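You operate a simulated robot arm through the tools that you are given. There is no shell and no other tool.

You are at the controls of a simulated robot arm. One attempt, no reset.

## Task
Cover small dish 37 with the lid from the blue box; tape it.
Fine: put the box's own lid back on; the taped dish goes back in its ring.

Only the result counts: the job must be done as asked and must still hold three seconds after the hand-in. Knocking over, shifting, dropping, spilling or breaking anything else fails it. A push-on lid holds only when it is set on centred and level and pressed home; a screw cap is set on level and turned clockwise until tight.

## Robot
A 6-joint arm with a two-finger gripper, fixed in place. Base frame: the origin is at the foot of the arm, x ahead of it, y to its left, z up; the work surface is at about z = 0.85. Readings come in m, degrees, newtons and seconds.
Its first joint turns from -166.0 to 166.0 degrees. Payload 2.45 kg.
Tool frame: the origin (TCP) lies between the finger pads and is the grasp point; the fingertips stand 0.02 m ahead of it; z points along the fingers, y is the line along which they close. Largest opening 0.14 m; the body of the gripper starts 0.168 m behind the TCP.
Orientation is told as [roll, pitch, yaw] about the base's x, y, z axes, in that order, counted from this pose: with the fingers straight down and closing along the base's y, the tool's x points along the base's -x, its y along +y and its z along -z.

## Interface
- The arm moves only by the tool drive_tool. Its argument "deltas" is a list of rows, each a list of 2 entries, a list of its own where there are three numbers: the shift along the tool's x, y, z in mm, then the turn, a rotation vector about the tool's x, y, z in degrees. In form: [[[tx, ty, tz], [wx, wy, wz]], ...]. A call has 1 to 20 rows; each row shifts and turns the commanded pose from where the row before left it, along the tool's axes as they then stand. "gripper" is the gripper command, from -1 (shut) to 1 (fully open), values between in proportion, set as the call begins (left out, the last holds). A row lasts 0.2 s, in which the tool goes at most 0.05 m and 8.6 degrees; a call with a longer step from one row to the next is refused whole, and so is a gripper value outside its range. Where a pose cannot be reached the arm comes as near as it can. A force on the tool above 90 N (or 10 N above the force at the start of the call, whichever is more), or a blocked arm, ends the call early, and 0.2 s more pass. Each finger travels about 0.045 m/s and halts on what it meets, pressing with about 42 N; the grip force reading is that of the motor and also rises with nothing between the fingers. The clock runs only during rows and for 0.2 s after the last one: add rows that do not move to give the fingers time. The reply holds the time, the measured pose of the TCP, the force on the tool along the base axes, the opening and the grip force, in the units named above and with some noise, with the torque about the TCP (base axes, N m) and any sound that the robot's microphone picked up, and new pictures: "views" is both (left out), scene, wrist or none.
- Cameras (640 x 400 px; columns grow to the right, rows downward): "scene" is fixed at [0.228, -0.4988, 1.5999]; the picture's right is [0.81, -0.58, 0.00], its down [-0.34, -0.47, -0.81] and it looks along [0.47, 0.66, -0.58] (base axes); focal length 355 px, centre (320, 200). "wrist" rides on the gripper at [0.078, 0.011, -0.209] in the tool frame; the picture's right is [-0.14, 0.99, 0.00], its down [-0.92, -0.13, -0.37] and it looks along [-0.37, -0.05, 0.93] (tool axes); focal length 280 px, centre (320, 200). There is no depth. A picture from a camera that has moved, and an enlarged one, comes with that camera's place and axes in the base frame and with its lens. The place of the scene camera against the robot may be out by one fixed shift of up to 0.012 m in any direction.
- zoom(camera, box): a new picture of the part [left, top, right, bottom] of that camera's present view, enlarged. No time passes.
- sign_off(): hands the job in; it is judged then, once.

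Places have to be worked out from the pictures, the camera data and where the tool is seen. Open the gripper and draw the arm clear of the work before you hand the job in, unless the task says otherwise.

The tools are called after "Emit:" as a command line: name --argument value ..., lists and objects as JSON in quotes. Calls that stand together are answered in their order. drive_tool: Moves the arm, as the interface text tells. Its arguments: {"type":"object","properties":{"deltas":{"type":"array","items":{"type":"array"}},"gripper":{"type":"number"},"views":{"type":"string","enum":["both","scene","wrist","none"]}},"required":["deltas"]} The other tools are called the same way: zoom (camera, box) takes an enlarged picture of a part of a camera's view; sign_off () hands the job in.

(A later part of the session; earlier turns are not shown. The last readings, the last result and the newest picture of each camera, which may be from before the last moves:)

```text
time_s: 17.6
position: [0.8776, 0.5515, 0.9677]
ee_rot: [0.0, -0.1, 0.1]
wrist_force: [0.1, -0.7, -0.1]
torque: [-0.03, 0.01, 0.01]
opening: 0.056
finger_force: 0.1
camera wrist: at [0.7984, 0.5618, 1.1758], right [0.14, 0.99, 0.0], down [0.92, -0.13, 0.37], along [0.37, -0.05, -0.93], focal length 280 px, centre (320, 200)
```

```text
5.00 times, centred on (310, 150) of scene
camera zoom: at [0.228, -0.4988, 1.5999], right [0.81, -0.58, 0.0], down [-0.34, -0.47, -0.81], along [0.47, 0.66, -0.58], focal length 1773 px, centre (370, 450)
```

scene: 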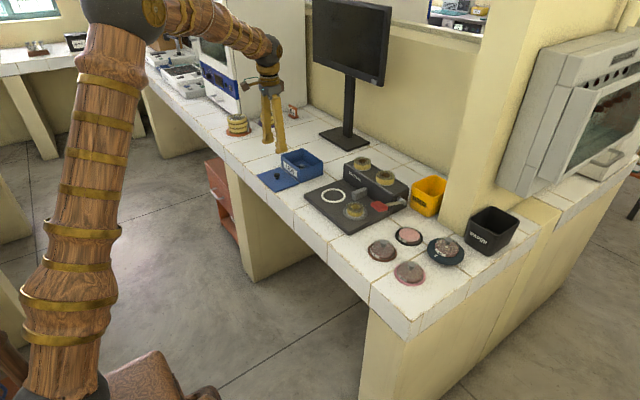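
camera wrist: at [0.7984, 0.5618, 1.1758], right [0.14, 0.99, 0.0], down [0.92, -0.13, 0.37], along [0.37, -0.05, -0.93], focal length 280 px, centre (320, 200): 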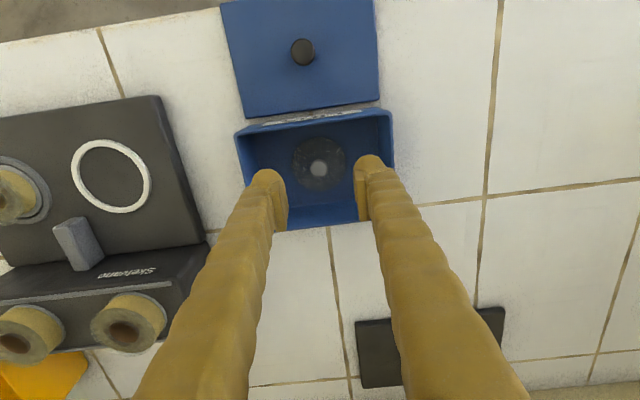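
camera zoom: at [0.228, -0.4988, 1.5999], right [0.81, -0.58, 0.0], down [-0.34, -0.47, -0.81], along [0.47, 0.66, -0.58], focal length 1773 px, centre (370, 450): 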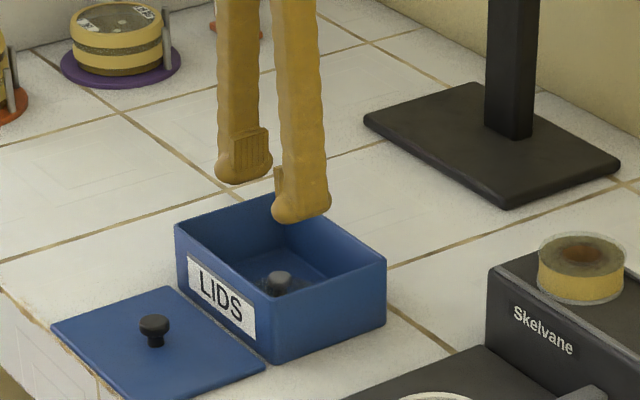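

The lid's knob (about 19 mm wide) is at (0.879, 0.5496), with its top at about z = 0.884. I descend into the box around it.

Emit:
drive_tool --deltas '[[[-1, -2, 25], [0, 0, 0]], [[0, 0, 25], [0, 0, 0]], [[0, 0, 15], [0, 0, 0]], [[0, 0, 7], [0, 0, 0]], [[0, 0, 0], [0, 0, 0]]]' --gripper -0.2 --views "wrist"

Emit:
zoom --camera "wrist" --box '[240, 110, 400, 230]'

Emit:
zoom --camera "scene" --box '[270, 110, 350, 190]'

```text
time_s: 18.8
position: [0.8791, 0.5489, 0.8977]
ee_rot: [0.0, -0.1, 0.1]
wrist_force: [0.3, 0.7, 0.5]
torque: [-0.02, 0.0, 0.0]
opening: 0.0564
finger_force: 0.1
camera wrist: at [0.8006, 0.56, 1.1055], right [0.14, 0.99, 0.0], down [0.92, -0.13, 0.37], along [0.37, -0.05, -0.93], focal length 280 px, centre (320, 200)
```

wrist: 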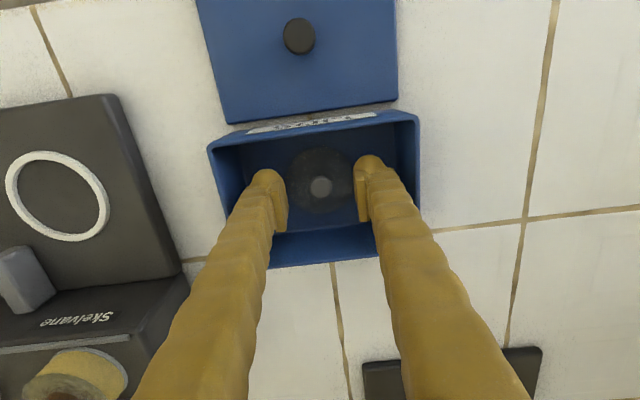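

```text
3.33 times, centred on (320, 170) of wrist
camera zoom: at [0.8006, 0.56, 1.1055], right [0.14, 0.99, 0.0], down [0.92, -0.13, 0.37], along [0.37, -0.05, -0.93], focal length 935 px, centre (320, 300)
```

zoom: 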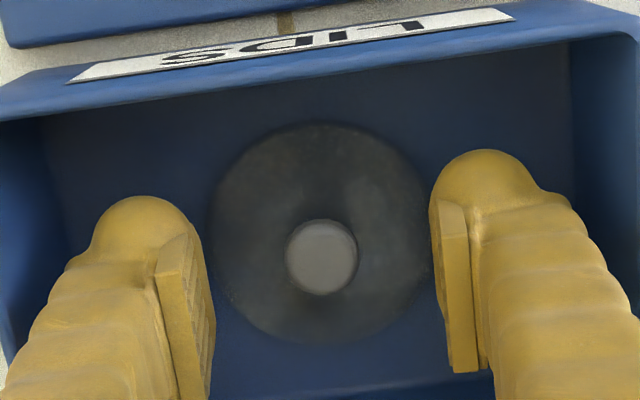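

```text
5.00 times, centred on (310, 150) of scene
camera zoom: at [0.228, -0.4988, 1.5999], right [0.81, -0.58, 0.0], down [-0.34, -0.47, -0.81], along [0.47, 0.66, -0.58], focal length 1773 px, centre (370, 450)
```

zoom: 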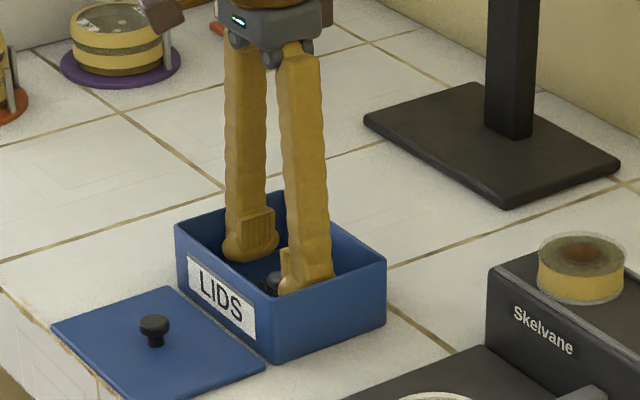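

Everything is aligned, and the knob top is about 14 mm below the grasp point. I lower 8 mm and close on the knob.

Emit:
drive_tool --deltas '[[[0, 0, 4], [0, 0, 0]], [[0, 0, 4], [0, 0, 0]], [[0, 0, 0], [0, 0, 0]]]' --gripper -0.2 --views "none"

Emit:
drive_tool --deltas '[[[0, 0, 0], [0, 0, 0]], [[0, 0, 0], [0, 0, 0]], [[0, 0, 0], [0, 0, 0]], [[0, 0, 0], [0, 0, 0]], [[0, 0, 0], [0, 0, 0]]]' --gripper -1 --views "wrist"

Emit:
zoom --camera "wrist" --box '[240, 110, 400, 230]'

```text
time_s: 19.6
position: [0.8793, 0.5488, 0.889]
ee_rot: [-0.1, -0.1, 0.1]
wrist_force: [0.4, -0.5, 0.9]
torque: [-0.03, -0.03, 0.0]
opening: 0.056
finger_force: 0.1
```

```text
time_s: 21.0
position: [0.8816, 0.5515, 0.8967]
ee_rot: [0.3, -0.6, 0.1]
wrist_force: [-4.6, -4.0, 23.0]
torque: [-0.11, 0.09, 0.01]
opening: 0.0061
finger_force: 29.3
stopped in row 5: the force on the tool passed its limit at 91 N (the readings are from after the stop); the commanded pose is now the measured one
camera wrist: at [0.8017, 0.5603, 1.1048], right [0.14, 0.99, 0.01], down [0.92, -0.13, 0.38], along [0.38, -0.05, -0.93], focal length 280 px, centre (320, 200)
```

wrist: 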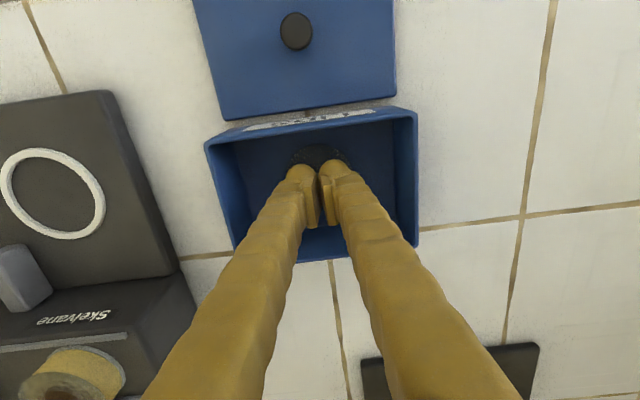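

```text
3.33 times, centred on (320, 170) of wrist
camera zoom: at [0.8017, 0.5603, 1.1048], right [0.14, 0.99, 0.01], down [0.92, -0.13, 0.38], along [0.38, -0.05, -0.93], focal length 935 px, centre (320, 300)
```

zoom: 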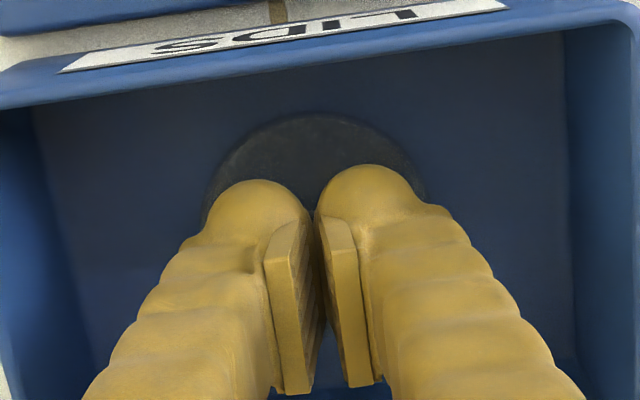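

The pads gripped too high on the rounded knob head and slid up off it. Re-triangulating from the three views puts the knob top lower, at about z = 0.874. I rise, open and check the lid.

Emit:
drive_tool --deltas '[[[0, 0, -15], [0, 0, 0]], [[0, 0, -20], [0, 0, 0]], [[0, 0, 0], [0, 0, 0]]]' --views "none"

Emit:
drive_tool --deltas '[[[0, 0, -20], [0, 0, 0]], [[0, 0, 0], [0, 0, 0]], [[0, 0, 0], [0, 0, 0]], [[0, 0, 0], [0, 0, 0]]]' --gripper -0.2 --views "wrist"

Emit:
zoom --camera "wrist" --box '[240, 110, 400, 230]'

Emit:
zoom --camera "scene" --box '[270, 140, 334, 190]'

```text
time_s: 21.8
position: [0.8806, 0.5497, 0.9298]
ee_rot: [0.1, -0.4, 0.1]
wrist_force: [-0.5, -0.1, 0.0]
torque: [-0.01, -0.02, -0.01]
opening: 0.0001
finger_force: 29.4
```

```text
time_s: 22.8
position: [0.8813, 0.5499, 0.9498]
ee_rot: [0.3, -0.4, 0.1]
wrist_force: [-0.2, 0.8, 0.1]
torque: [-0.02, -0.01, 0.0]
opening: 0.0561
finger_force: 0.0
camera wrist: at [0.8017, 0.5597, 1.1578], right [0.14, 0.99, 0.01], down [0.92, -0.13, 0.38], along [0.37, -0.05, -0.93], focal length 280 px, centre (320, 200)
```

wrist: 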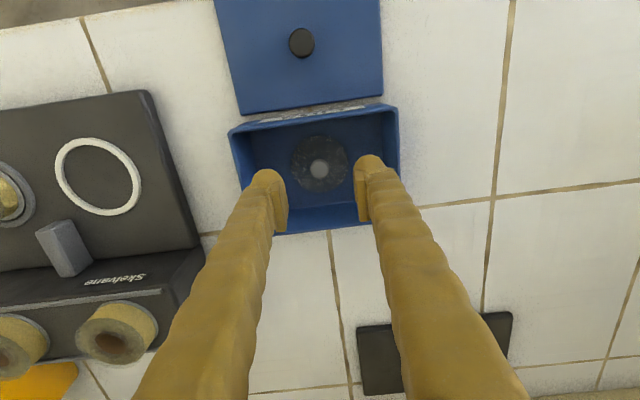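

```text
3.33 times, centred on (320, 170) of wrist
camera zoom: at [0.8017, 0.5597, 1.1578], right [0.14, 0.99, 0.01], down [0.92, -0.13, 0.38], along [0.37, -0.05, -0.93], focal length 935 px, centre (320, 300)
```

zoom: 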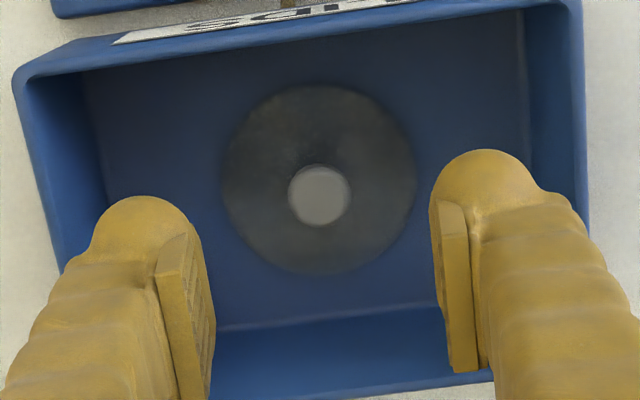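

```text
8.00 times, centred on (302, 165) of scene
camera zoom: at [0.228, -0.4988, 1.5999], right [0.81, -0.58, 0.0], down [-0.34, -0.47, -0.81], along [0.47, 0.66, -0.58], focal length 2837 px, centre (464, 480)
```

zoom: 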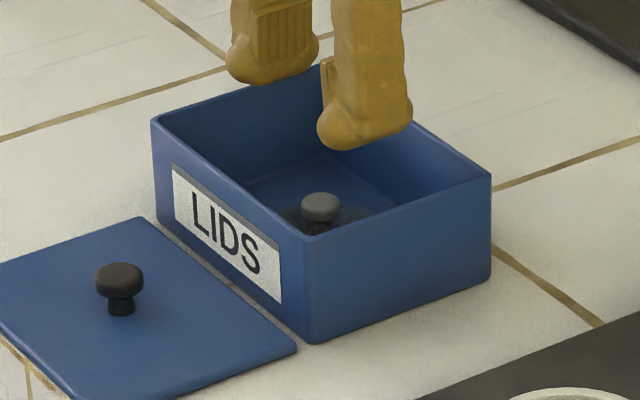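

The lid is undamaged and still in place; both cameras agree the knob top is at about z = 0.875, x about 0.881. I level the tool and descend lower, feeling for the disc with small steps.

Emit:
drive_tool --deltas '[[[0, -1, 20], [0.3, 0.3, 0]], [[0, 0, 25], [0, 0, 0]], [[0, 0, 15], [0, 0, 0]], [[0, 0, 4], [0, 0, 0]], [[0, 0, 0], [0, 0, 0]]]' --gripper -0.35 --views "none"

Emit:
zoom --camera "wrist" --box '[260, 130, 380, 220]'

```text
time_s: 24.0
position: [0.8809, 0.5479, 0.8864]
ee_rot: [-0.1, -0.2, 0.1]
wrist_force: [0.1, -0.2, 0.1]
torque: [0.03, -0.01, 0.0]
opening: 0.0455
finger_force: 0.1
```

```text
4.44 times, centred on (320, 175) of wrist
camera zoom: at [0.8017, 0.559, 1.0956], right [0.14, 0.99, 0.0], down [0.92, -0.13, 0.37], along [0.37, -0.05, -0.93], focal length 1246 px, centre (320, 311)
```

zoom: 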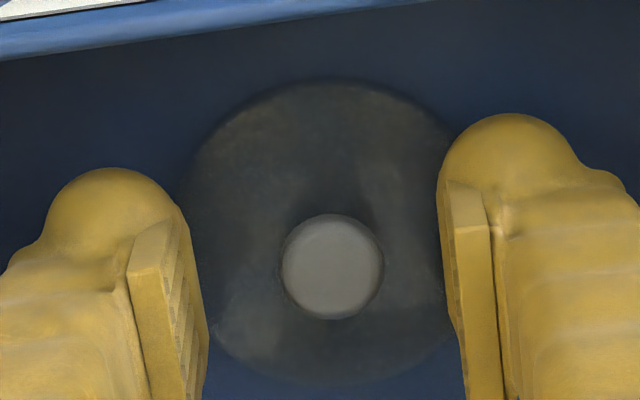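

I centre 1.5 mm in y and step down in 1–2 mm steps toward 0.879.

Emit:
drive_tool --deltas '[[[0, 1.5, 2], [0, 0, 0]], [[0, 0, 2], [0, 0, 0]], [[0, 0, 1], [0, 0, 0]], [[0, 0, 1], [0, 0, 0]], [[0, 0, 0], [0, 0, 0]]]' --gripper -0.45 --views "none"

```text
time_s: 25.2
position: [0.8818, 0.5504, 0.88]
ee_rot: [0.0, -0.2, 0.1]
wrist_force: [-1.5, 1.6, 6.3]
torque: [0.02, 0.01, -0.01]
opening: 0.0384
finger_force: 0.0
```

The fingertips touch the disc at z = 0.880 (6 N). I lift 1 mm and close on the knob.

Emit:
drive_tool --deltas '[[[0, 0, -1], [0, 0, 0]], [[0, 0, 0], [0, 0, 0]], [[0, 0, 0], [0, 0, 0]], [[0, 0, 0], [0, 0, 0]]]' --gripper -1 --views "none"

Emit:
zoom --camera "wrist" --box '[260, 130, 380, 220]'

```text
time_s: 26.2
position: [0.8799, 0.552, 0.8799]
ee_rot: [0.0, -0.2, 0.1]
wrist_force: [0.5, -0.8, 2.6]
torque: [0.02, 0.03, -0.05]
opening: 0.0128
finger_force: 39.6
```

```text
4.44 times, centred on (320, 175) of wrist
camera zoom: at [0.802, 0.5618, 1.0889], right [0.14, 0.99, 0.0], down [0.92, -0.13, 0.37], along [0.37, -0.05, -0.93], focal length 1246 px, centre (320, 311)
```

zoom: 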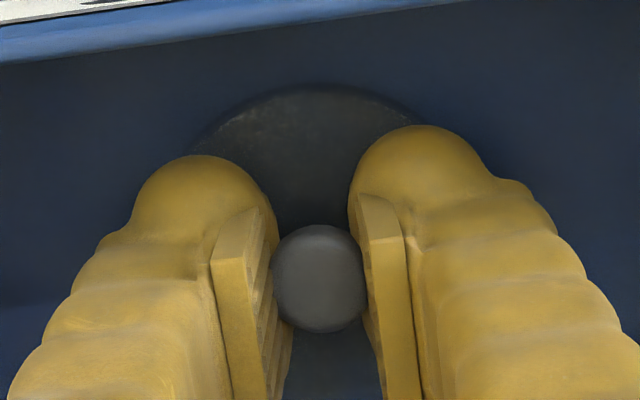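

The knob is now held with 40 N at 12.8 mm. I lift gently and watch.

Emit:
drive_tool --deltas '[[[0, 0, -3], [0, 0, 0]], [[0, 0, -5], [0, 0, 0]], [[0, 0, -10], [0, 0, 0]], [[0, 0, -20], [0, 0, 0]], [[0, 0, -30], [0, 0, 0]], [[0, 0, -40], [0, 0, 0]], [[0, 0, 0], [0, 0, 0]]]' --gripper -1

Emit:
zoom --camera "scene" --box '[260, 90, 350, 190]'

Emit:
zoom --camera "wrist" --box '[240, 110, 400, 230]'

```text
time_s: 27.8
position: [0.8805, 0.5486, 0.9868]
ee_rot: [-0.1, -0.2, 0.1]
wrist_force: [-0.5, 0.2, 0.1]
torque: [0.02, 0.0, 0.05]
opening: 0.0123
finger_force: 39.0
camera wrist: at [0.803, 0.5583, 1.1956], right [0.14, 0.99, 0.0], down [0.92, -0.13, 0.37], along [0.37, -0.05, -0.93], focal length 280 px, centre (320, 200)
```

scene: 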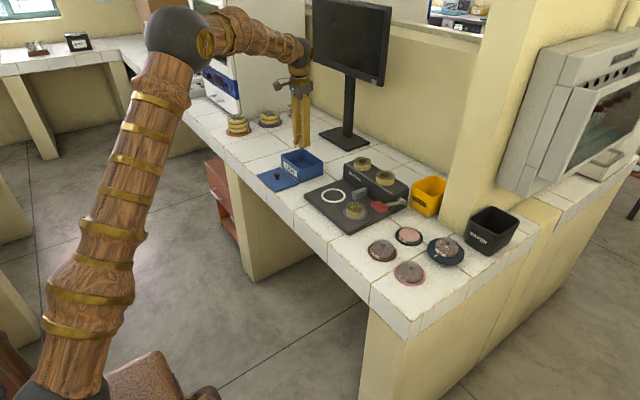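
wrist: 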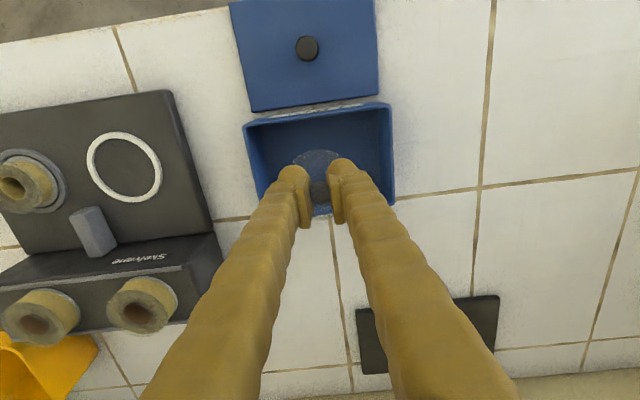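

```text
4.00 times, centred on (305, 140) of scene
camera zoom: at [0.228, -0.4988, 1.5999], right [0.81, -0.58, 0.0], down [-0.34, -0.47, -0.81], along [0.47, 0.66, -0.58], focal length 1418 px, centre (380, 440)
```

zoom: 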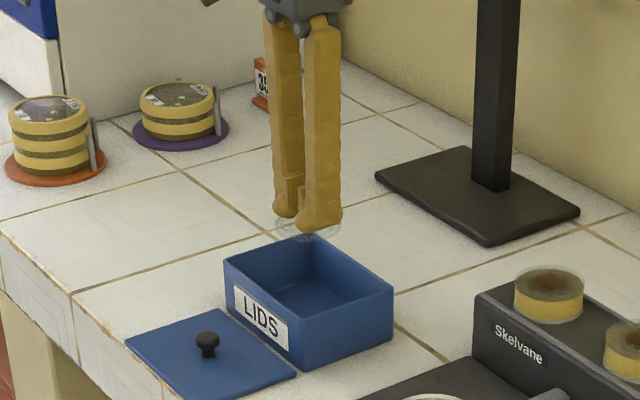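

```text
3.33 times, centred on (320, 170) of wrist
camera zoom: at [0.803, 0.5583, 1.1956], right [0.14, 0.99, 0.0], down [0.92, -0.13, 0.37], along [0.37, -0.05, -0.93], focal length 935 px, centre (320, 300)
```

zoom: 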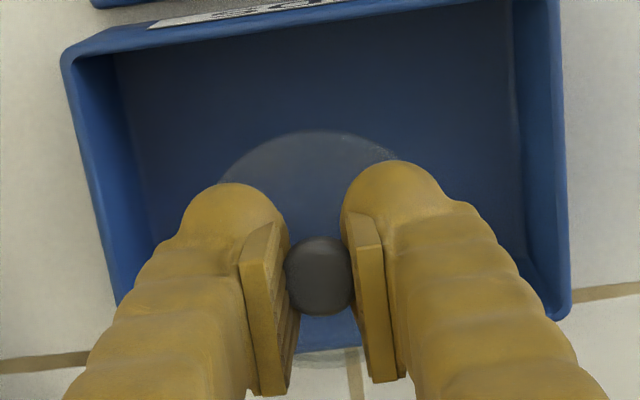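

The lid is in the grip. I check that it hangs level.

Emit:
zoom --camera "scene" --box '[285, 130, 317, 154]'

Emit:
zoom --camera "wrist" --box '[285, 140, 355, 205]'

```text
16.00 times, centred on (301, 142) of scene
camera zoom: at [0.228, -0.4988, 1.5999], right [0.81, -0.58, 0.0], down [-0.34, -0.47, -0.81], along [0.47, 0.66, -0.58], focal length 5674 px, centre (624, 1128)
```

zoom: 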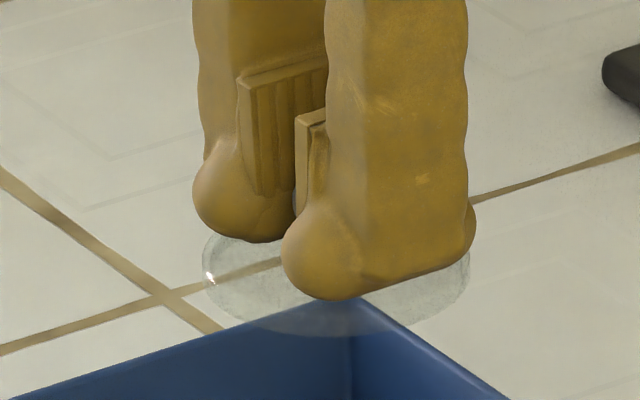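

```text
6.15 times, centred on (320, 172) of wrist
camera zoom: at [0.803, 0.5583, 1.1956], right [0.14, 0.99, 0.0], down [0.92, -0.13, 0.37], along [0.37, -0.05, -0.93], focal length 1726 px, centre (320, 369)
```

zoom: 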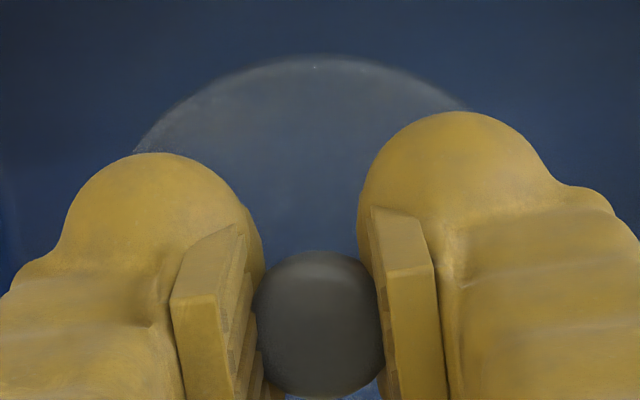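

The lid hangs level. I raise it and carry it across toward the dishes, stopping short so dish 37 shows beside the fingers.

Emit:
drive_tool --deltas '[[[0, 0, -40], [0, 0, 0]], [[40, 0, -10], [0, 0, 0]], [[40, -20, 0], [0, 0, 0]], [[0, -45, 0], [0, 0, 0]], [[0, -45, 0], [0, 0, 0]], [[0, -45, 0], [0, 0, 0]], [[0, -45, 0], [0, 0, 0]], [[0, -45, 0], [0, 0, 0]], [[0, -45, 0], [0, 0, 0]], [[0, -45, 0], [0, 0, 0]], [[0, -45, 0], [0, 0, 0]], [[0, -40, 0], [0, 0, 0]], [[0, 0, 0], [0, 0, 0]]]' --gripper -1

```text
time_s: 30.6
position: [0.8039, 0.1297, 1.0382]
ee_rot: [0.0, -0.3, 0.1]
wrist_force: [0.8, 0.3, 0.7]
torque: [0.0, -0.03, -0.01]
opening: 0.0123
finger_force: 39.4
camera wrist: at [0.7252, 0.1404, 1.2461], right [0.14, 0.99, 0.0], down [0.92, -0.13, 0.37], along [0.37, -0.05, -0.93], focal length 280 px, centre (320, 200)
```

scene: 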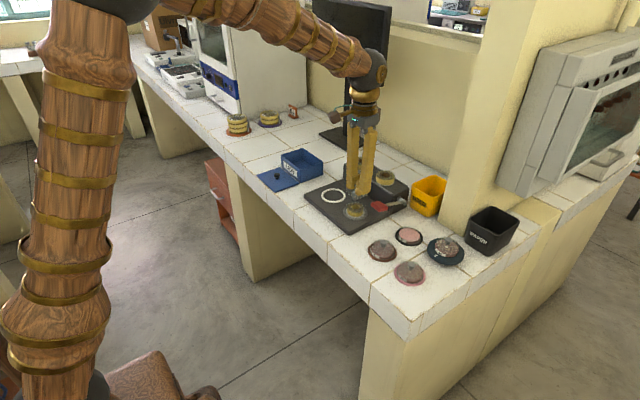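
wrist: 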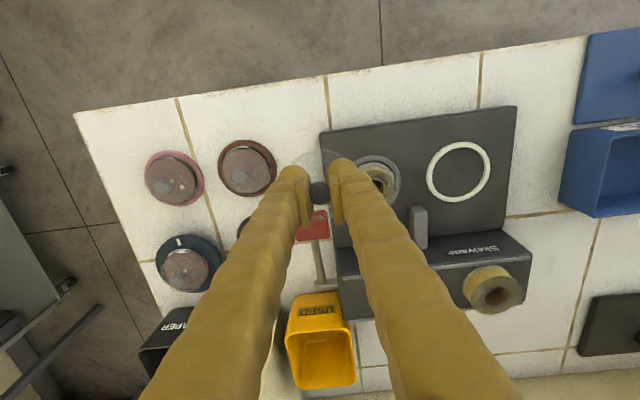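

Dish 37 is hidden behind the left finger. I move on to y of about -0.11, to see it on the other side.

Emit:
drive_tool --deltas '[[[0, -45, 0], [0, 0, 0]], [[0, -45, 0], [0, 0, 0]], [[0, -45, 0], [0, 0, 0]], [[0, -45, 0], [0, 0, 0]], [[0, -45, 0], [0, 0, 0]], [[0, -20, 0], [0, 0, 0]], [[0, 0, 0], [0, 0, 0]]]' --gripper -1 --views "wrist"

Emit:
zoom --camera "wrist" --box '[330, 170, 490, 270]'

```text
time_s: 32.2
position: [0.8008, -0.1132, 1.0431]
ee_rot: [-0.1, -0.2, 0.2]
wrist_force: [-0.1, 0.8, -0.4]
torque: [0.01, 0.0, -0.01]
opening: 0.0123
finger_force: 39.1
camera wrist: at [0.7226, -0.1044, 1.2508], right [0.14, 0.99, 0.0], down [0.92, -0.13, 0.37], along [0.37, -0.05, -0.93], focal length 280 px, centre (320, 200)
```

wrist: 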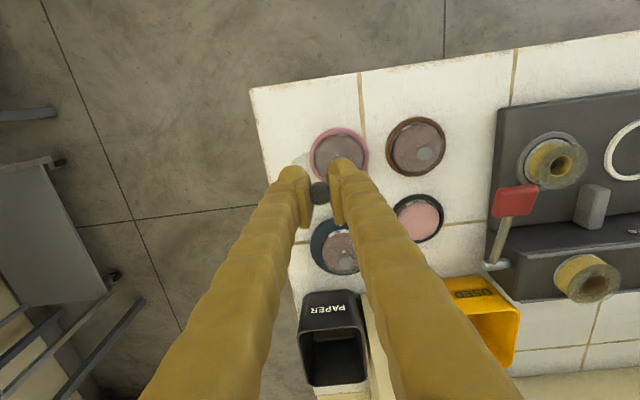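

```text
4.00 times, centred on (410, 220) of wrist
camera zoom: at [0.7226, -0.1044, 1.2508], right [0.14, 0.99, 0.0], down [0.92, -0.13, 0.37], along [0.37, -0.05, -0.93], focal length 1122 px, centre (-40, 120)
```

zoom: 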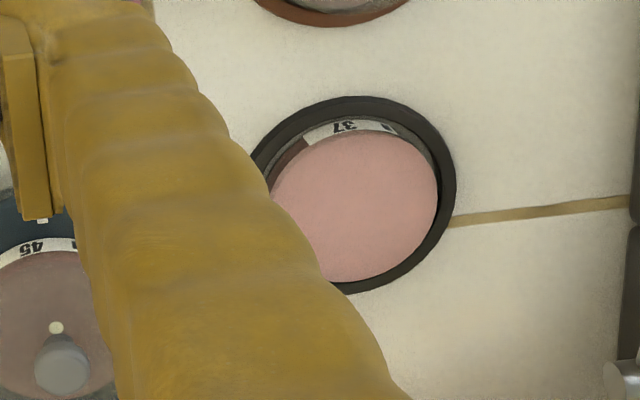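

I shift 50 mm farther so the whole dish is visible.

Emit:
drive_tool --deltas '[[[0, -45, 0], [0, 0, 0]], [[0, -15, 0], [0, 0, 0]], [[0, 0, 0], [0, 0, 0]], [[0, 0, 0], [0, 0, 0]]]' --gripper -1 --views "wrist"

Emit:
zoom --camera "wrist" --box '[360, 160, 520, 260]'

Emit:
zoom --camera "scene" --box '[380, 215, 444, 255]'

```text
time_s: 33.2
position: [0.8008, -0.1751, 1.0403]
ee_rot: [0.0, -0.1, 0.2]
wrist_force: [0.5, 0.3, -0.7]
torque: [0.02, 0.02, 0.02]
opening: 0.0123
finger_force: 39.1
camera wrist: at [0.7221, -0.1634, 1.2485], right [0.14, 0.99, 0.0], down [0.92, -0.13, 0.37], along [0.37, -0.05, -0.93], focal length 280 px, centre (320, 200)
```

wrist: 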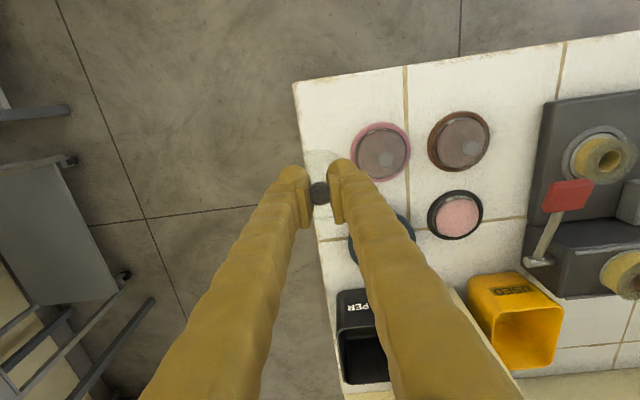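

```text
4.00 times, centred on (440, 210) of wrist
camera zoom: at [0.7221, -0.1634, 1.2485], right [0.14, 0.99, 0.0], down [0.92, -0.13, 0.37], along [0.37, -0.05, -0.93], focal length 1122 px, centre (-160, 160)
```

zoom: 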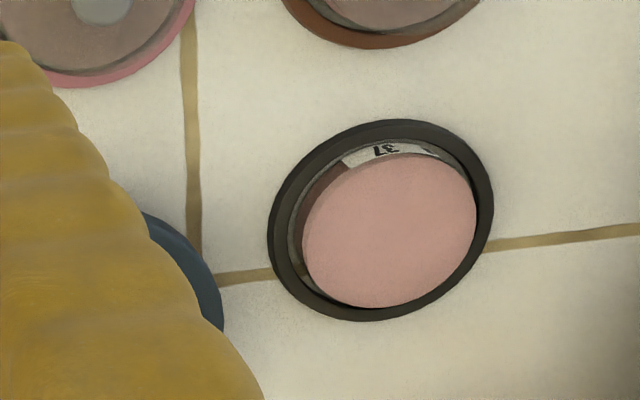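

```text
10.00 times, centred on (412, 235) of scene
camera zoom: at [0.228, -0.4988, 1.5999], right [0.81, -0.58, 0.0], down [-0.34, -0.47, -0.81], along [0.47, 0.66, -0.58], focal length 3546 px, centre (-600, -150)
```

zoom: 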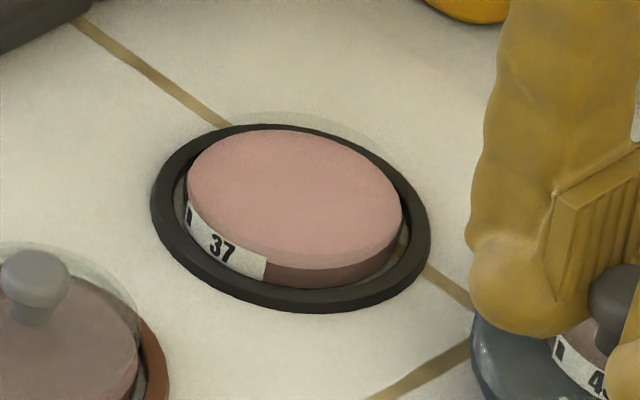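

Dish 37 is fully visible now, centred near (0.934, 0.019), inside its black ring. I zoom on the held lid and on the dish wall to compare their sizes.

Emit:
zoom --camera "wrist" --box '[280, 130, 360, 210]'

Emit:
zoom --camera "wrist" --box '[420, 180, 492, 245]'

Emit:
zoom --camera "scene" --box '[394, 220, 426, 250]'

Emit:
zoom --camera "scene" --box '[364, 232, 400, 268]'

```text
5.00 times, centred on (320, 170) of wrist
camera zoom: at [0.7221, -0.1634, 1.2485], right [0.14, 0.99, 0.0], down [0.92, -0.13, 0.37], along [0.37, -0.05, -0.93], focal length 1402 px, centre (320, 350)
```

zoom: 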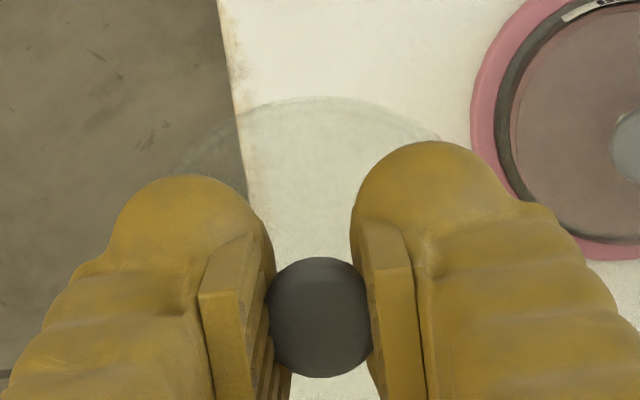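

```text
6.15 times, centred on (456, 212) of wrist
camera zoom: at [0.7221, -0.1634, 1.2485], right [0.14, 0.99, 0.0], down [0.92, -0.13, 0.37], along [0.37, -0.05, -0.93], focal length 1726 px, centre (-517, 123)
```

zoom: 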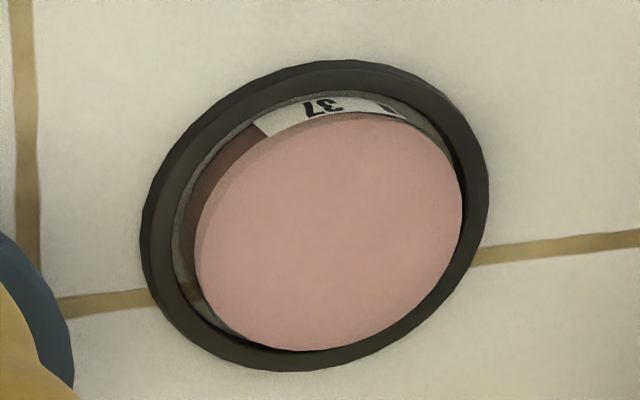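

```text
13.33 times, centred on (410, 235) of scene
camera zoom: at [0.228, -0.4988, 1.5999], right [0.81, -0.58, 0.0], down [-0.34, -0.47, -0.81], along [0.47, 0.66, -0.58], focal length 4728 px, centre (-880, -267)
```

zoom: 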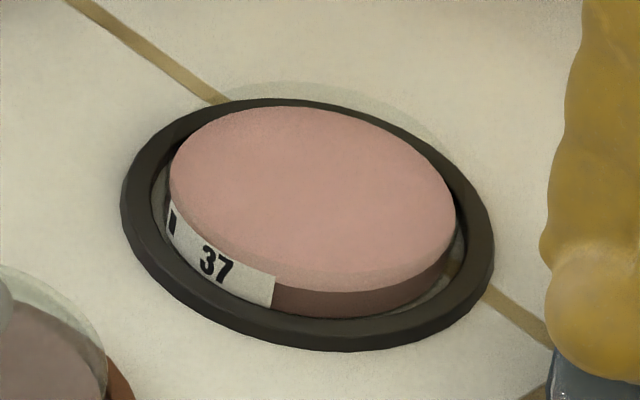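

```text
11.11 times, centred on (382, 250) of scene
camera zoom: at [0.228, -0.4988, 1.5999], right [0.81, -0.58, 0.0], down [-0.34, -0.47, -0.81], along [0.47, 0.66, -0.58], focal length 3940 px, centre (-369, -356)
```

zoom: 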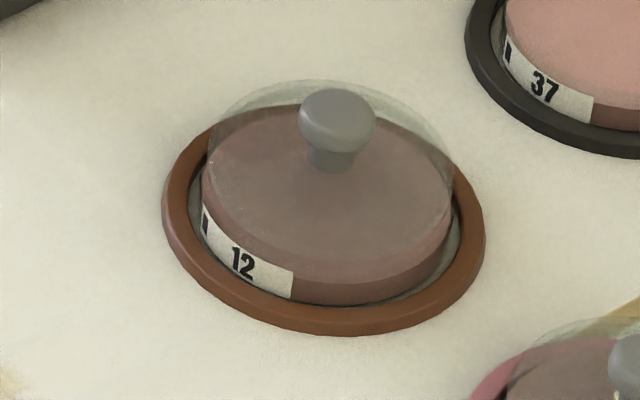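

The lid (about 66 mm) matches the dishes. Dish 37 sits about (+133, +194) mm from the tool, so I carry the lid above it and stop at z of about 0.95.

Emit:
drive_tool --deltas '[[[0, 45, 0], [0, 0, 0]], [[0, 45, 0], [0, 0, 0]], [[0, 45, 0], [0, 0, 0]], [[-20, 40, 0], [0, 0, 0]], [[-40, 19, 0], [0, 0, 0]], [[-40, 0, 10], [0, 0, 0]], [[-31, 0, 30], [0, 0, 0]], [[0, 0, 45], [0, 0, 0]], [[0, 0, 0], [0, 0, 0]], [[0, 0, 0], [0, 0, 0]]]' --gripper -1

Emit:
zoom --camera "scene" --box '[380, 190, 444, 255]'

Emit:
zoom --camera "wrist" --box '[270, 120, 370, 220]'

```text
time_s: 35.4
position: [0.9321, 0.0231, 0.9555]
ee_rot: [0.0, -0.1, 0.2]
wrist_force: [-0.4, 0.2, -0.4]
torque: [0.0, -0.03, -0.01]
opening: 0.0124
finger_force: 39.0
camera wrist: at [0.8548, 0.0336, 1.1639], right [0.14, 0.99, 0.0], down [0.92, -0.13, 0.37], along [0.37, -0.05, -0.93], focal length 280 px, centre (320, 200)
```

scene: 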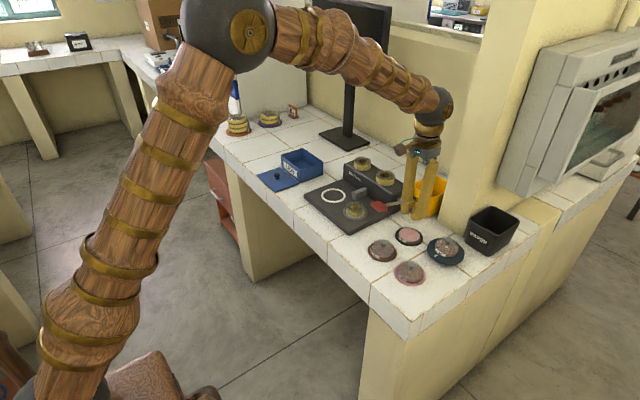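
wrist: 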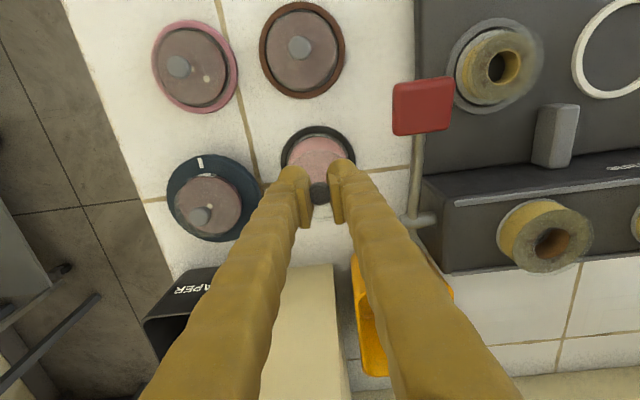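

```text
6.15 times, centred on (412, 222) of scene
camera zoom: at [0.228, -0.4988, 1.5999], right [0.81, -0.58, 0.0], down [-0.34, -0.47, -0.81], along [0.47, 0.66, -0.58], focal length 2182 px, centre (-246, 62)
```

zoom: 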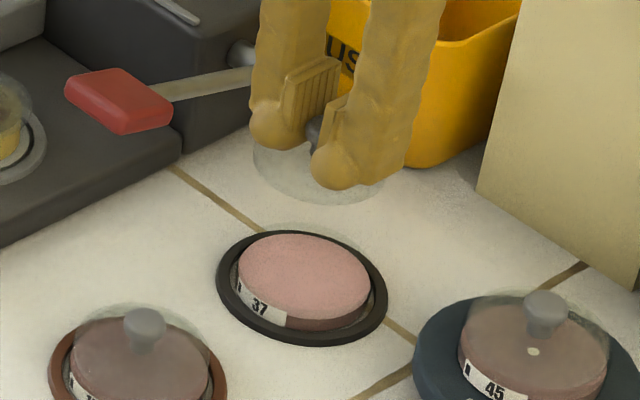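

```text
4.00 times, centred on (320, 170) of wrist
camera zoom: at [0.8548, 0.0336, 1.1639], right [0.14, 0.99, 0.0], down [0.92, -0.13, 0.37], along [0.37, -0.05, -0.93], focal length 1122 px, centre (320, 320)
```

zoom: 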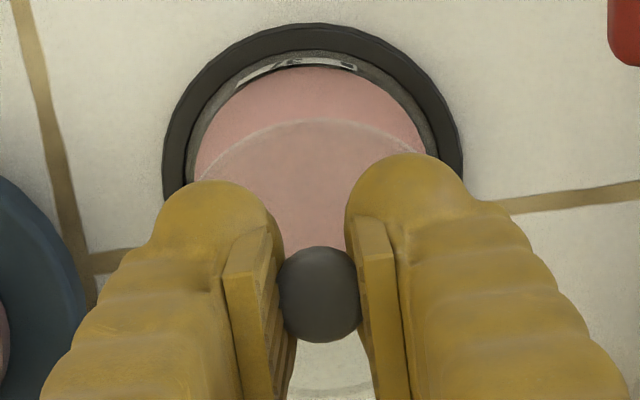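

The lid is above the dish. I zoom in on both views to measure the remaining offset between lid and dish.

Emit:
zoom --camera "scene" --box '[396, 200, 436, 250]'

Emit:
zoom --camera "scene" --box '[398, 204, 430, 224]'

```text
8.00 times, centred on (416, 225) of scene
camera zoom: at [0.228, -0.4988, 1.5999], right [0.81, -0.58, 0.0], down [-0.34, -0.47, -0.81], along [0.47, 0.66, -0.58], focal length 2837 px, centre (-448, 0)
```

zoom: 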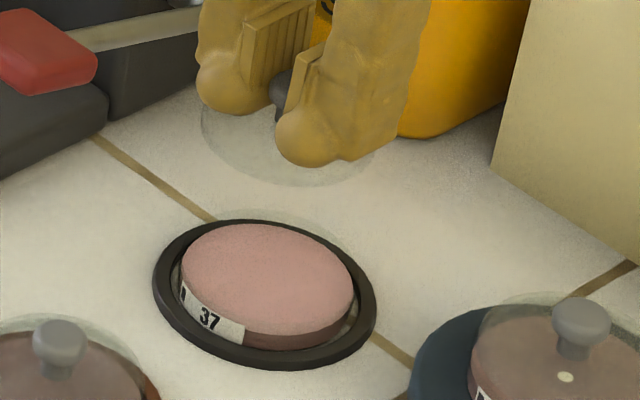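

```text
16.00 times, centred on (414, 214) of scene
camera zoom: at [0.228, -0.4988, 1.5999], right [0.81, -0.58, 0.0], down [-0.34, -0.47, -0.81], along [0.47, 0.66, -0.58], focal length 5674 px, centre (-1184, -24)
```

zoom: 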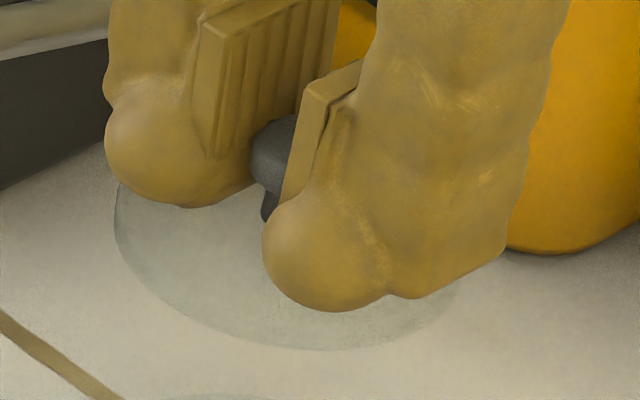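

Both views suggest the lid sits about 2.5 mm too far left (+y), with x nearly right. I correct y and lower to about 0.922 to compare rims at close range.

Emit:
drive_tool --deltas '[[[0, -2.5, 15], [0, 0, 0]], [[0, 0, 15], [0, 0, 0]], [[0, 0, 3], [0, 0, 0]], [[0, 0, 0], [0, 0, 0]], [[0, 0, 0], [0, 0, 0]]]' --gripper -1 --views "none"

Emit:
zoom --camera "scene" --box '[396, 210, 428, 246]'

Emit:
zoom --camera "wrist" --box '[270, 120, 370, 220]'

```text
time_s: 36.6
position: [0.933, 0.0188, 0.9227]
ee_rot: [-0.1, -0.1, 0.1]
wrist_force: [-0.1, -0.4, -0.7]
torque: [-0.01, -0.01, 0.0]
opening: 0.0123
finger_force: 39.2
```

```text
11.11 times, centred on (412, 228) of scene
camera zoom: at [0.228, -0.4988, 1.5999], right [0.81, -0.58, 0.0], down [-0.34, -0.47, -0.81], along [0.47, 0.66, -0.58], focal length 3940 px, centre (-702, -111)
```

zoom: 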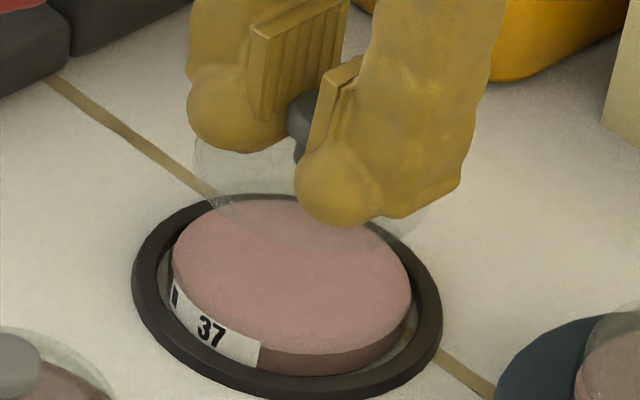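

```text
4.00 times, centred on (320, 170) of wrist
camera zoom: at [0.8547, 0.0298, 1.1303], right [0.14, 0.99, 0.0], down [0.92, -0.13, 0.37], along [0.37, -0.05, -0.93], focal length 1122 px, centre (320, 320)
```

zoom: 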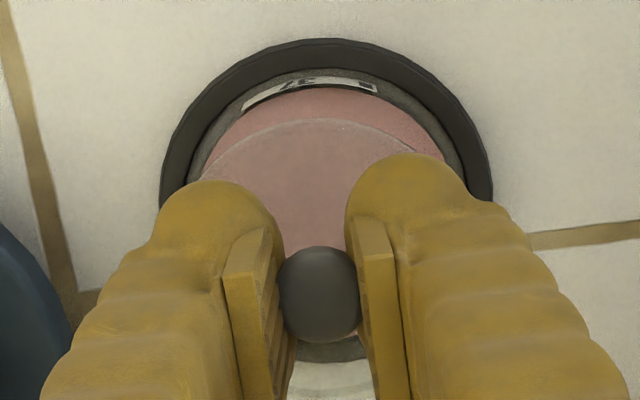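

I zoom closer on the lid's front arc over the dish, to compare arc centres.

Emit:
zoom --camera "wrist" --box '[285, 135, 360, 180]'

Emit:
zoom --camera "scene" --box '[400, 212, 424, 236]'

```text
8.53 times, centred on (322, 158) of wrist
camera zoom: at [0.8547, 0.0298, 1.1303], right [0.14, 0.99, 0.0], down [0.92, -0.13, 0.37], along [0.37, -0.05, -0.93], focal length 2393 px, centre (299, 563)
```

zoom: 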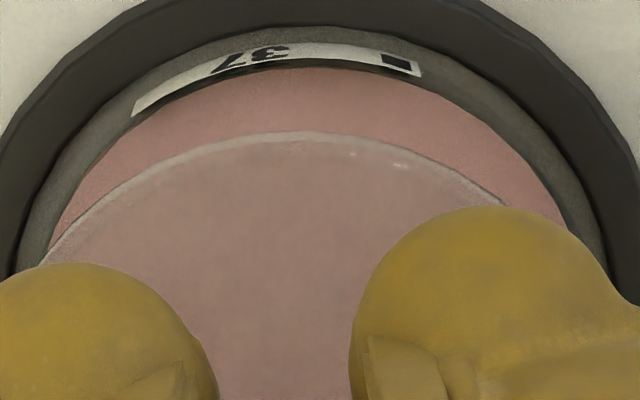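

```text
16.00 times, centred on (412, 224) of scene
camera zoom: at [0.228, -0.4988, 1.5999], right [0.81, -0.58, 0.0], down [-0.34, -0.47, -0.81], along [0.47, 0.66, -0.58], focal length 5674 px, centre (-1152, -184)
```

zoom: 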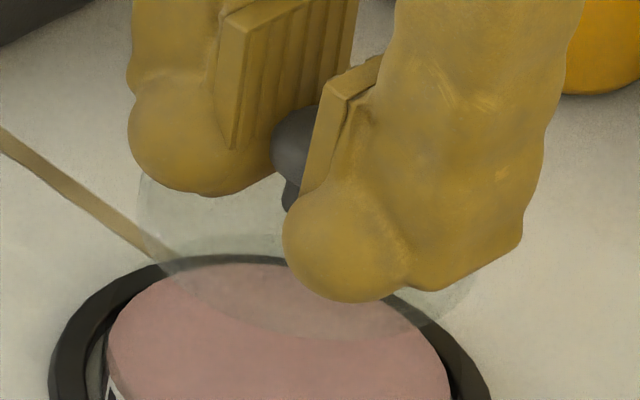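

In the wrist view the lid and dish agree in depth to about 1 mm, and the dish is about 1 mm to +y. I correct that and go down to 0.910 for another look.

Emit:
drive_tool --deltas '[[[0, 1, 6], [0, 0, 0]], [[0, 0, 5], [0, 0, 0]], [[0, 0, 0], [0, 0, 0]], [[0, 0, 0], [0, 0, 0]]]' --gripper -1 --views "none"

Emit:
zoom --camera "scene" --box '[398, 216, 426, 246]'

Emit:
zoom --camera "wrist" --box '[285, 130, 360, 180]'

```text
time_s: 37.6
position: [0.9325, 0.0198, 0.9102]
ee_rot: [0.0, -0.1, 0.0]
wrist_force: [0.3, 0.4, -0.1]
torque: [0.02, 0.01, -0.03]
opening: 0.0123
finger_force: 39.2
```

```text
13.33 times, centred on (412, 231) of scene
camera zoom: at [0.228, -0.4988, 1.5999], right [0.81, -0.58, 0.0], down [-0.34, -0.47, -0.81], along [0.47, 0.66, -0.58], focal length 4728 px, centre (-907, -213)
```

zoom: 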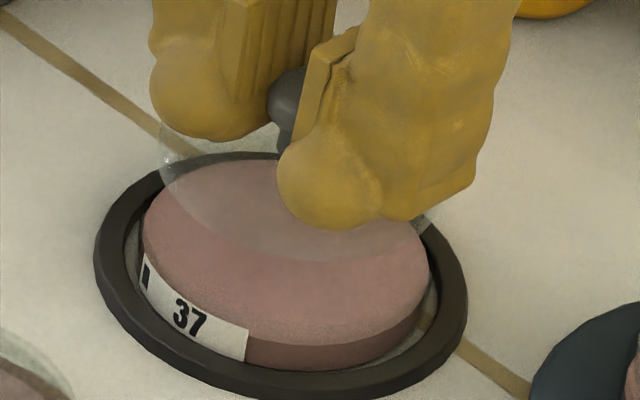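

```text
8.00 times, centred on (322, 155) of wrist
camera zoom: at [0.8544, 0.0307, 1.1184], right [0.14, 0.99, 0.0], down [0.92, -0.13, 0.37], along [0.37, -0.05, -0.93], focal length 2243 px, centre (300, 560)
```

zoom: 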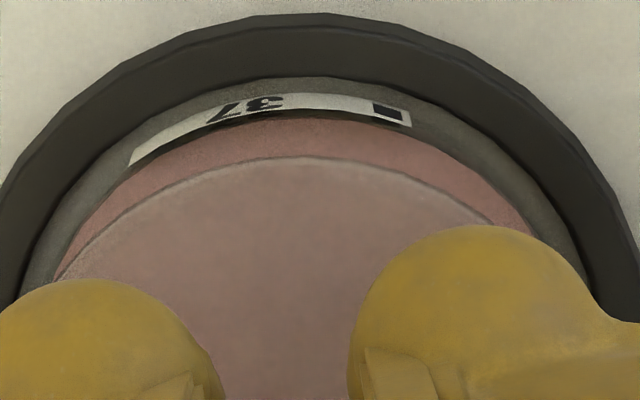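

The dish is about 1.2 mm to +y of the lid by both views. I correct that and descend in 1 mm steps, watching for contact.

Emit:
drive_tool --deltas '[[[0.3, 1.2, 2], [0, 0, 0]], [[0, 0, 1], [0, 0, 0]], [[0, 0, 1], [0, 0, 0]], [[0, 0, 1], [0, 0, 0]], [[0, 0, 0], [0, 0, 0]]]' --gripper -1 --views "none"

Emit:
zoom --camera "scene" --box '[398, 216, 426, 246]'

Emit:
zoom --camera "wrist" --box '[285, 130, 360, 180]'

```text
time_s: 38.8
position: [0.9324, 0.0193, 0.9059]
ee_rot: [0.0, -0.2, 0.0]
wrist_force: [0.3, -0.3, -0.6]
torque: [0.02, 0.02, 0.01]
opening: 0.0125
finger_force: 39.0
```

```text
13.33 times, centred on (412, 231) of scene
camera zoom: at [0.228, -0.4988, 1.5999], right [0.81, -0.58, 0.0], down [-0.34, -0.47, -0.81], along [0.47, 0.66, -0.58], focal length 4728 px, centre (-907, -213)
```

zoom: 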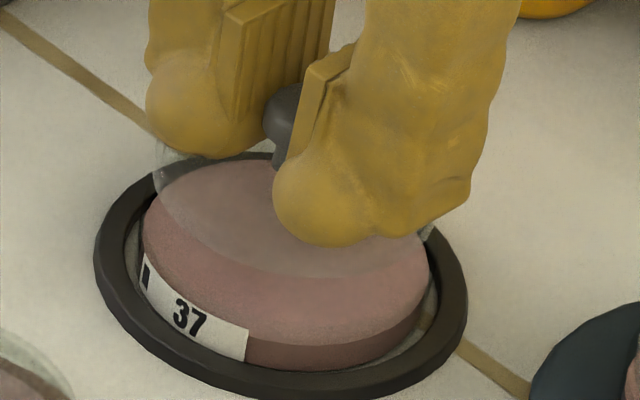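

```text
8.00 times, centred on (322, 155) of wrist
camera zoom: at [0.8541, 0.0308, 1.1135], right [0.14, 0.99, 0.0], down [0.92, -0.13, 0.37], along [0.37, -0.05, -0.93], focal length 2243 px, centre (300, 560)
```

zoom: 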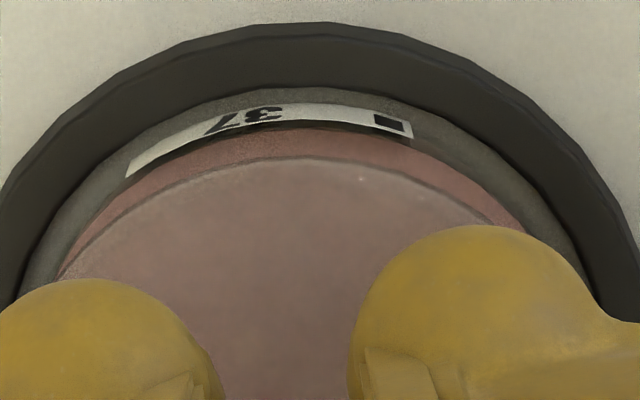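

Alignment is within about 1 mm in both views. I nudge 0.6 mm to +y and continue down in 1 mm steps until contact.

Emit:
drive_tool --deltas '[[[0, 0.6, 1], [0, 0, 0]], [[0, 0, 1], [0, 0, 0]], [[0, 0, 1], [0, 0, 0]], [[0, 0, 0], [0, 0, 0]]]' --gripper -1 --views "none"

Emit:
zoom --camera "scene" --box '[398, 216, 426, 246]'

Emit:
zoom --camera "wrist" --box '[285, 130, 360, 180]'

```text
time_s: 39.8
position: [0.9324, 0.0224, 0.9019]
ee_rot: [-0.1, -0.1, 0.2]
wrist_force: [-0.6, 0.0, -0.5]
torque: [-0.01, 0.01, -0.02]
opening: 0.0123
finger_force: 39.1
```

```text
13.33 times, centred on (412, 231) of scene
camera zoom: at [0.228, -0.4988, 1.5999], right [0.81, -0.58, 0.0], down [-0.34, -0.47, -0.81], along [0.47, 0.66, -0.58], focal length 4728 px, centre (-907, -213)
```

zoom: 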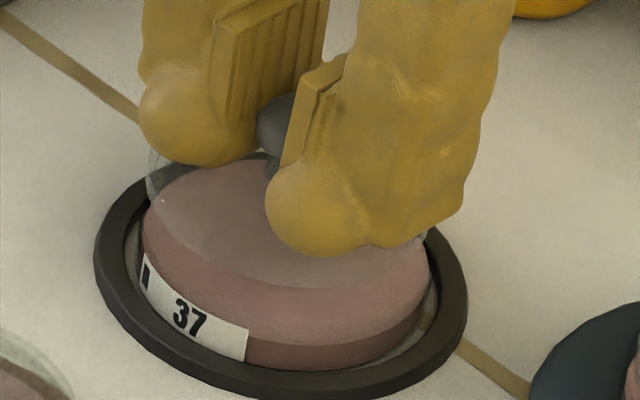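

```text
8.00 times, centred on (322, 155) of wrist
camera zoom: at [0.8539, 0.0321, 1.1098], right [0.14, 0.99, 0.0], down [0.92, -0.13, 0.37], along [0.37, -0.05, -0.93], focal length 2243 px, centre (300, 560)
```

zoom: 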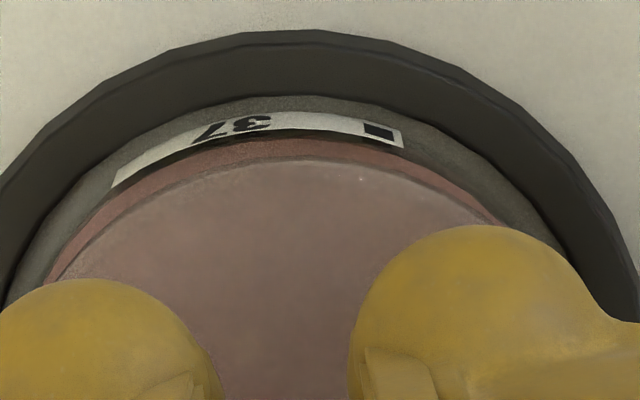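

The lid and dish now line up on both sides. I continue down to contact.

Emit:
drive_tool --deltas '[[[0, 0, 1], [0, 0, 0]], [[0, 0, 1], [0, 0, 0]], [[0, 0, 0], [0, 0, 0]]]' --gripper -1 --views "none"

Emit:
drive_tool --deltas '[[[0, 0, 1], [0, 0, 0]], [[0, 0, 1], [0, 0, 0]], [[0, 0, 0], [0, 0, 0]]]' --gripper -1 --views "none"

```text
time_s: 40.6
position: [0.932, 0.0212, 0.9008]
ee_rot: [0.1, -0.3, 0.1]
wrist_force: [-0.6, 0.7, 0.1]
torque: [0.0, -0.05, -0.01]
opening: 0.0123
finger_force: 39.6
```

```text
time_s: 41.4
position: [0.9317, 0.0207, 0.8985]
ee_rot: [0.0, -0.2, 0.1]
wrist_force: [-0.1, -0.3, -1.0]
torque: [0.0, -0.01, -0.03]
opening: 0.012
finger_force: 38.6
```

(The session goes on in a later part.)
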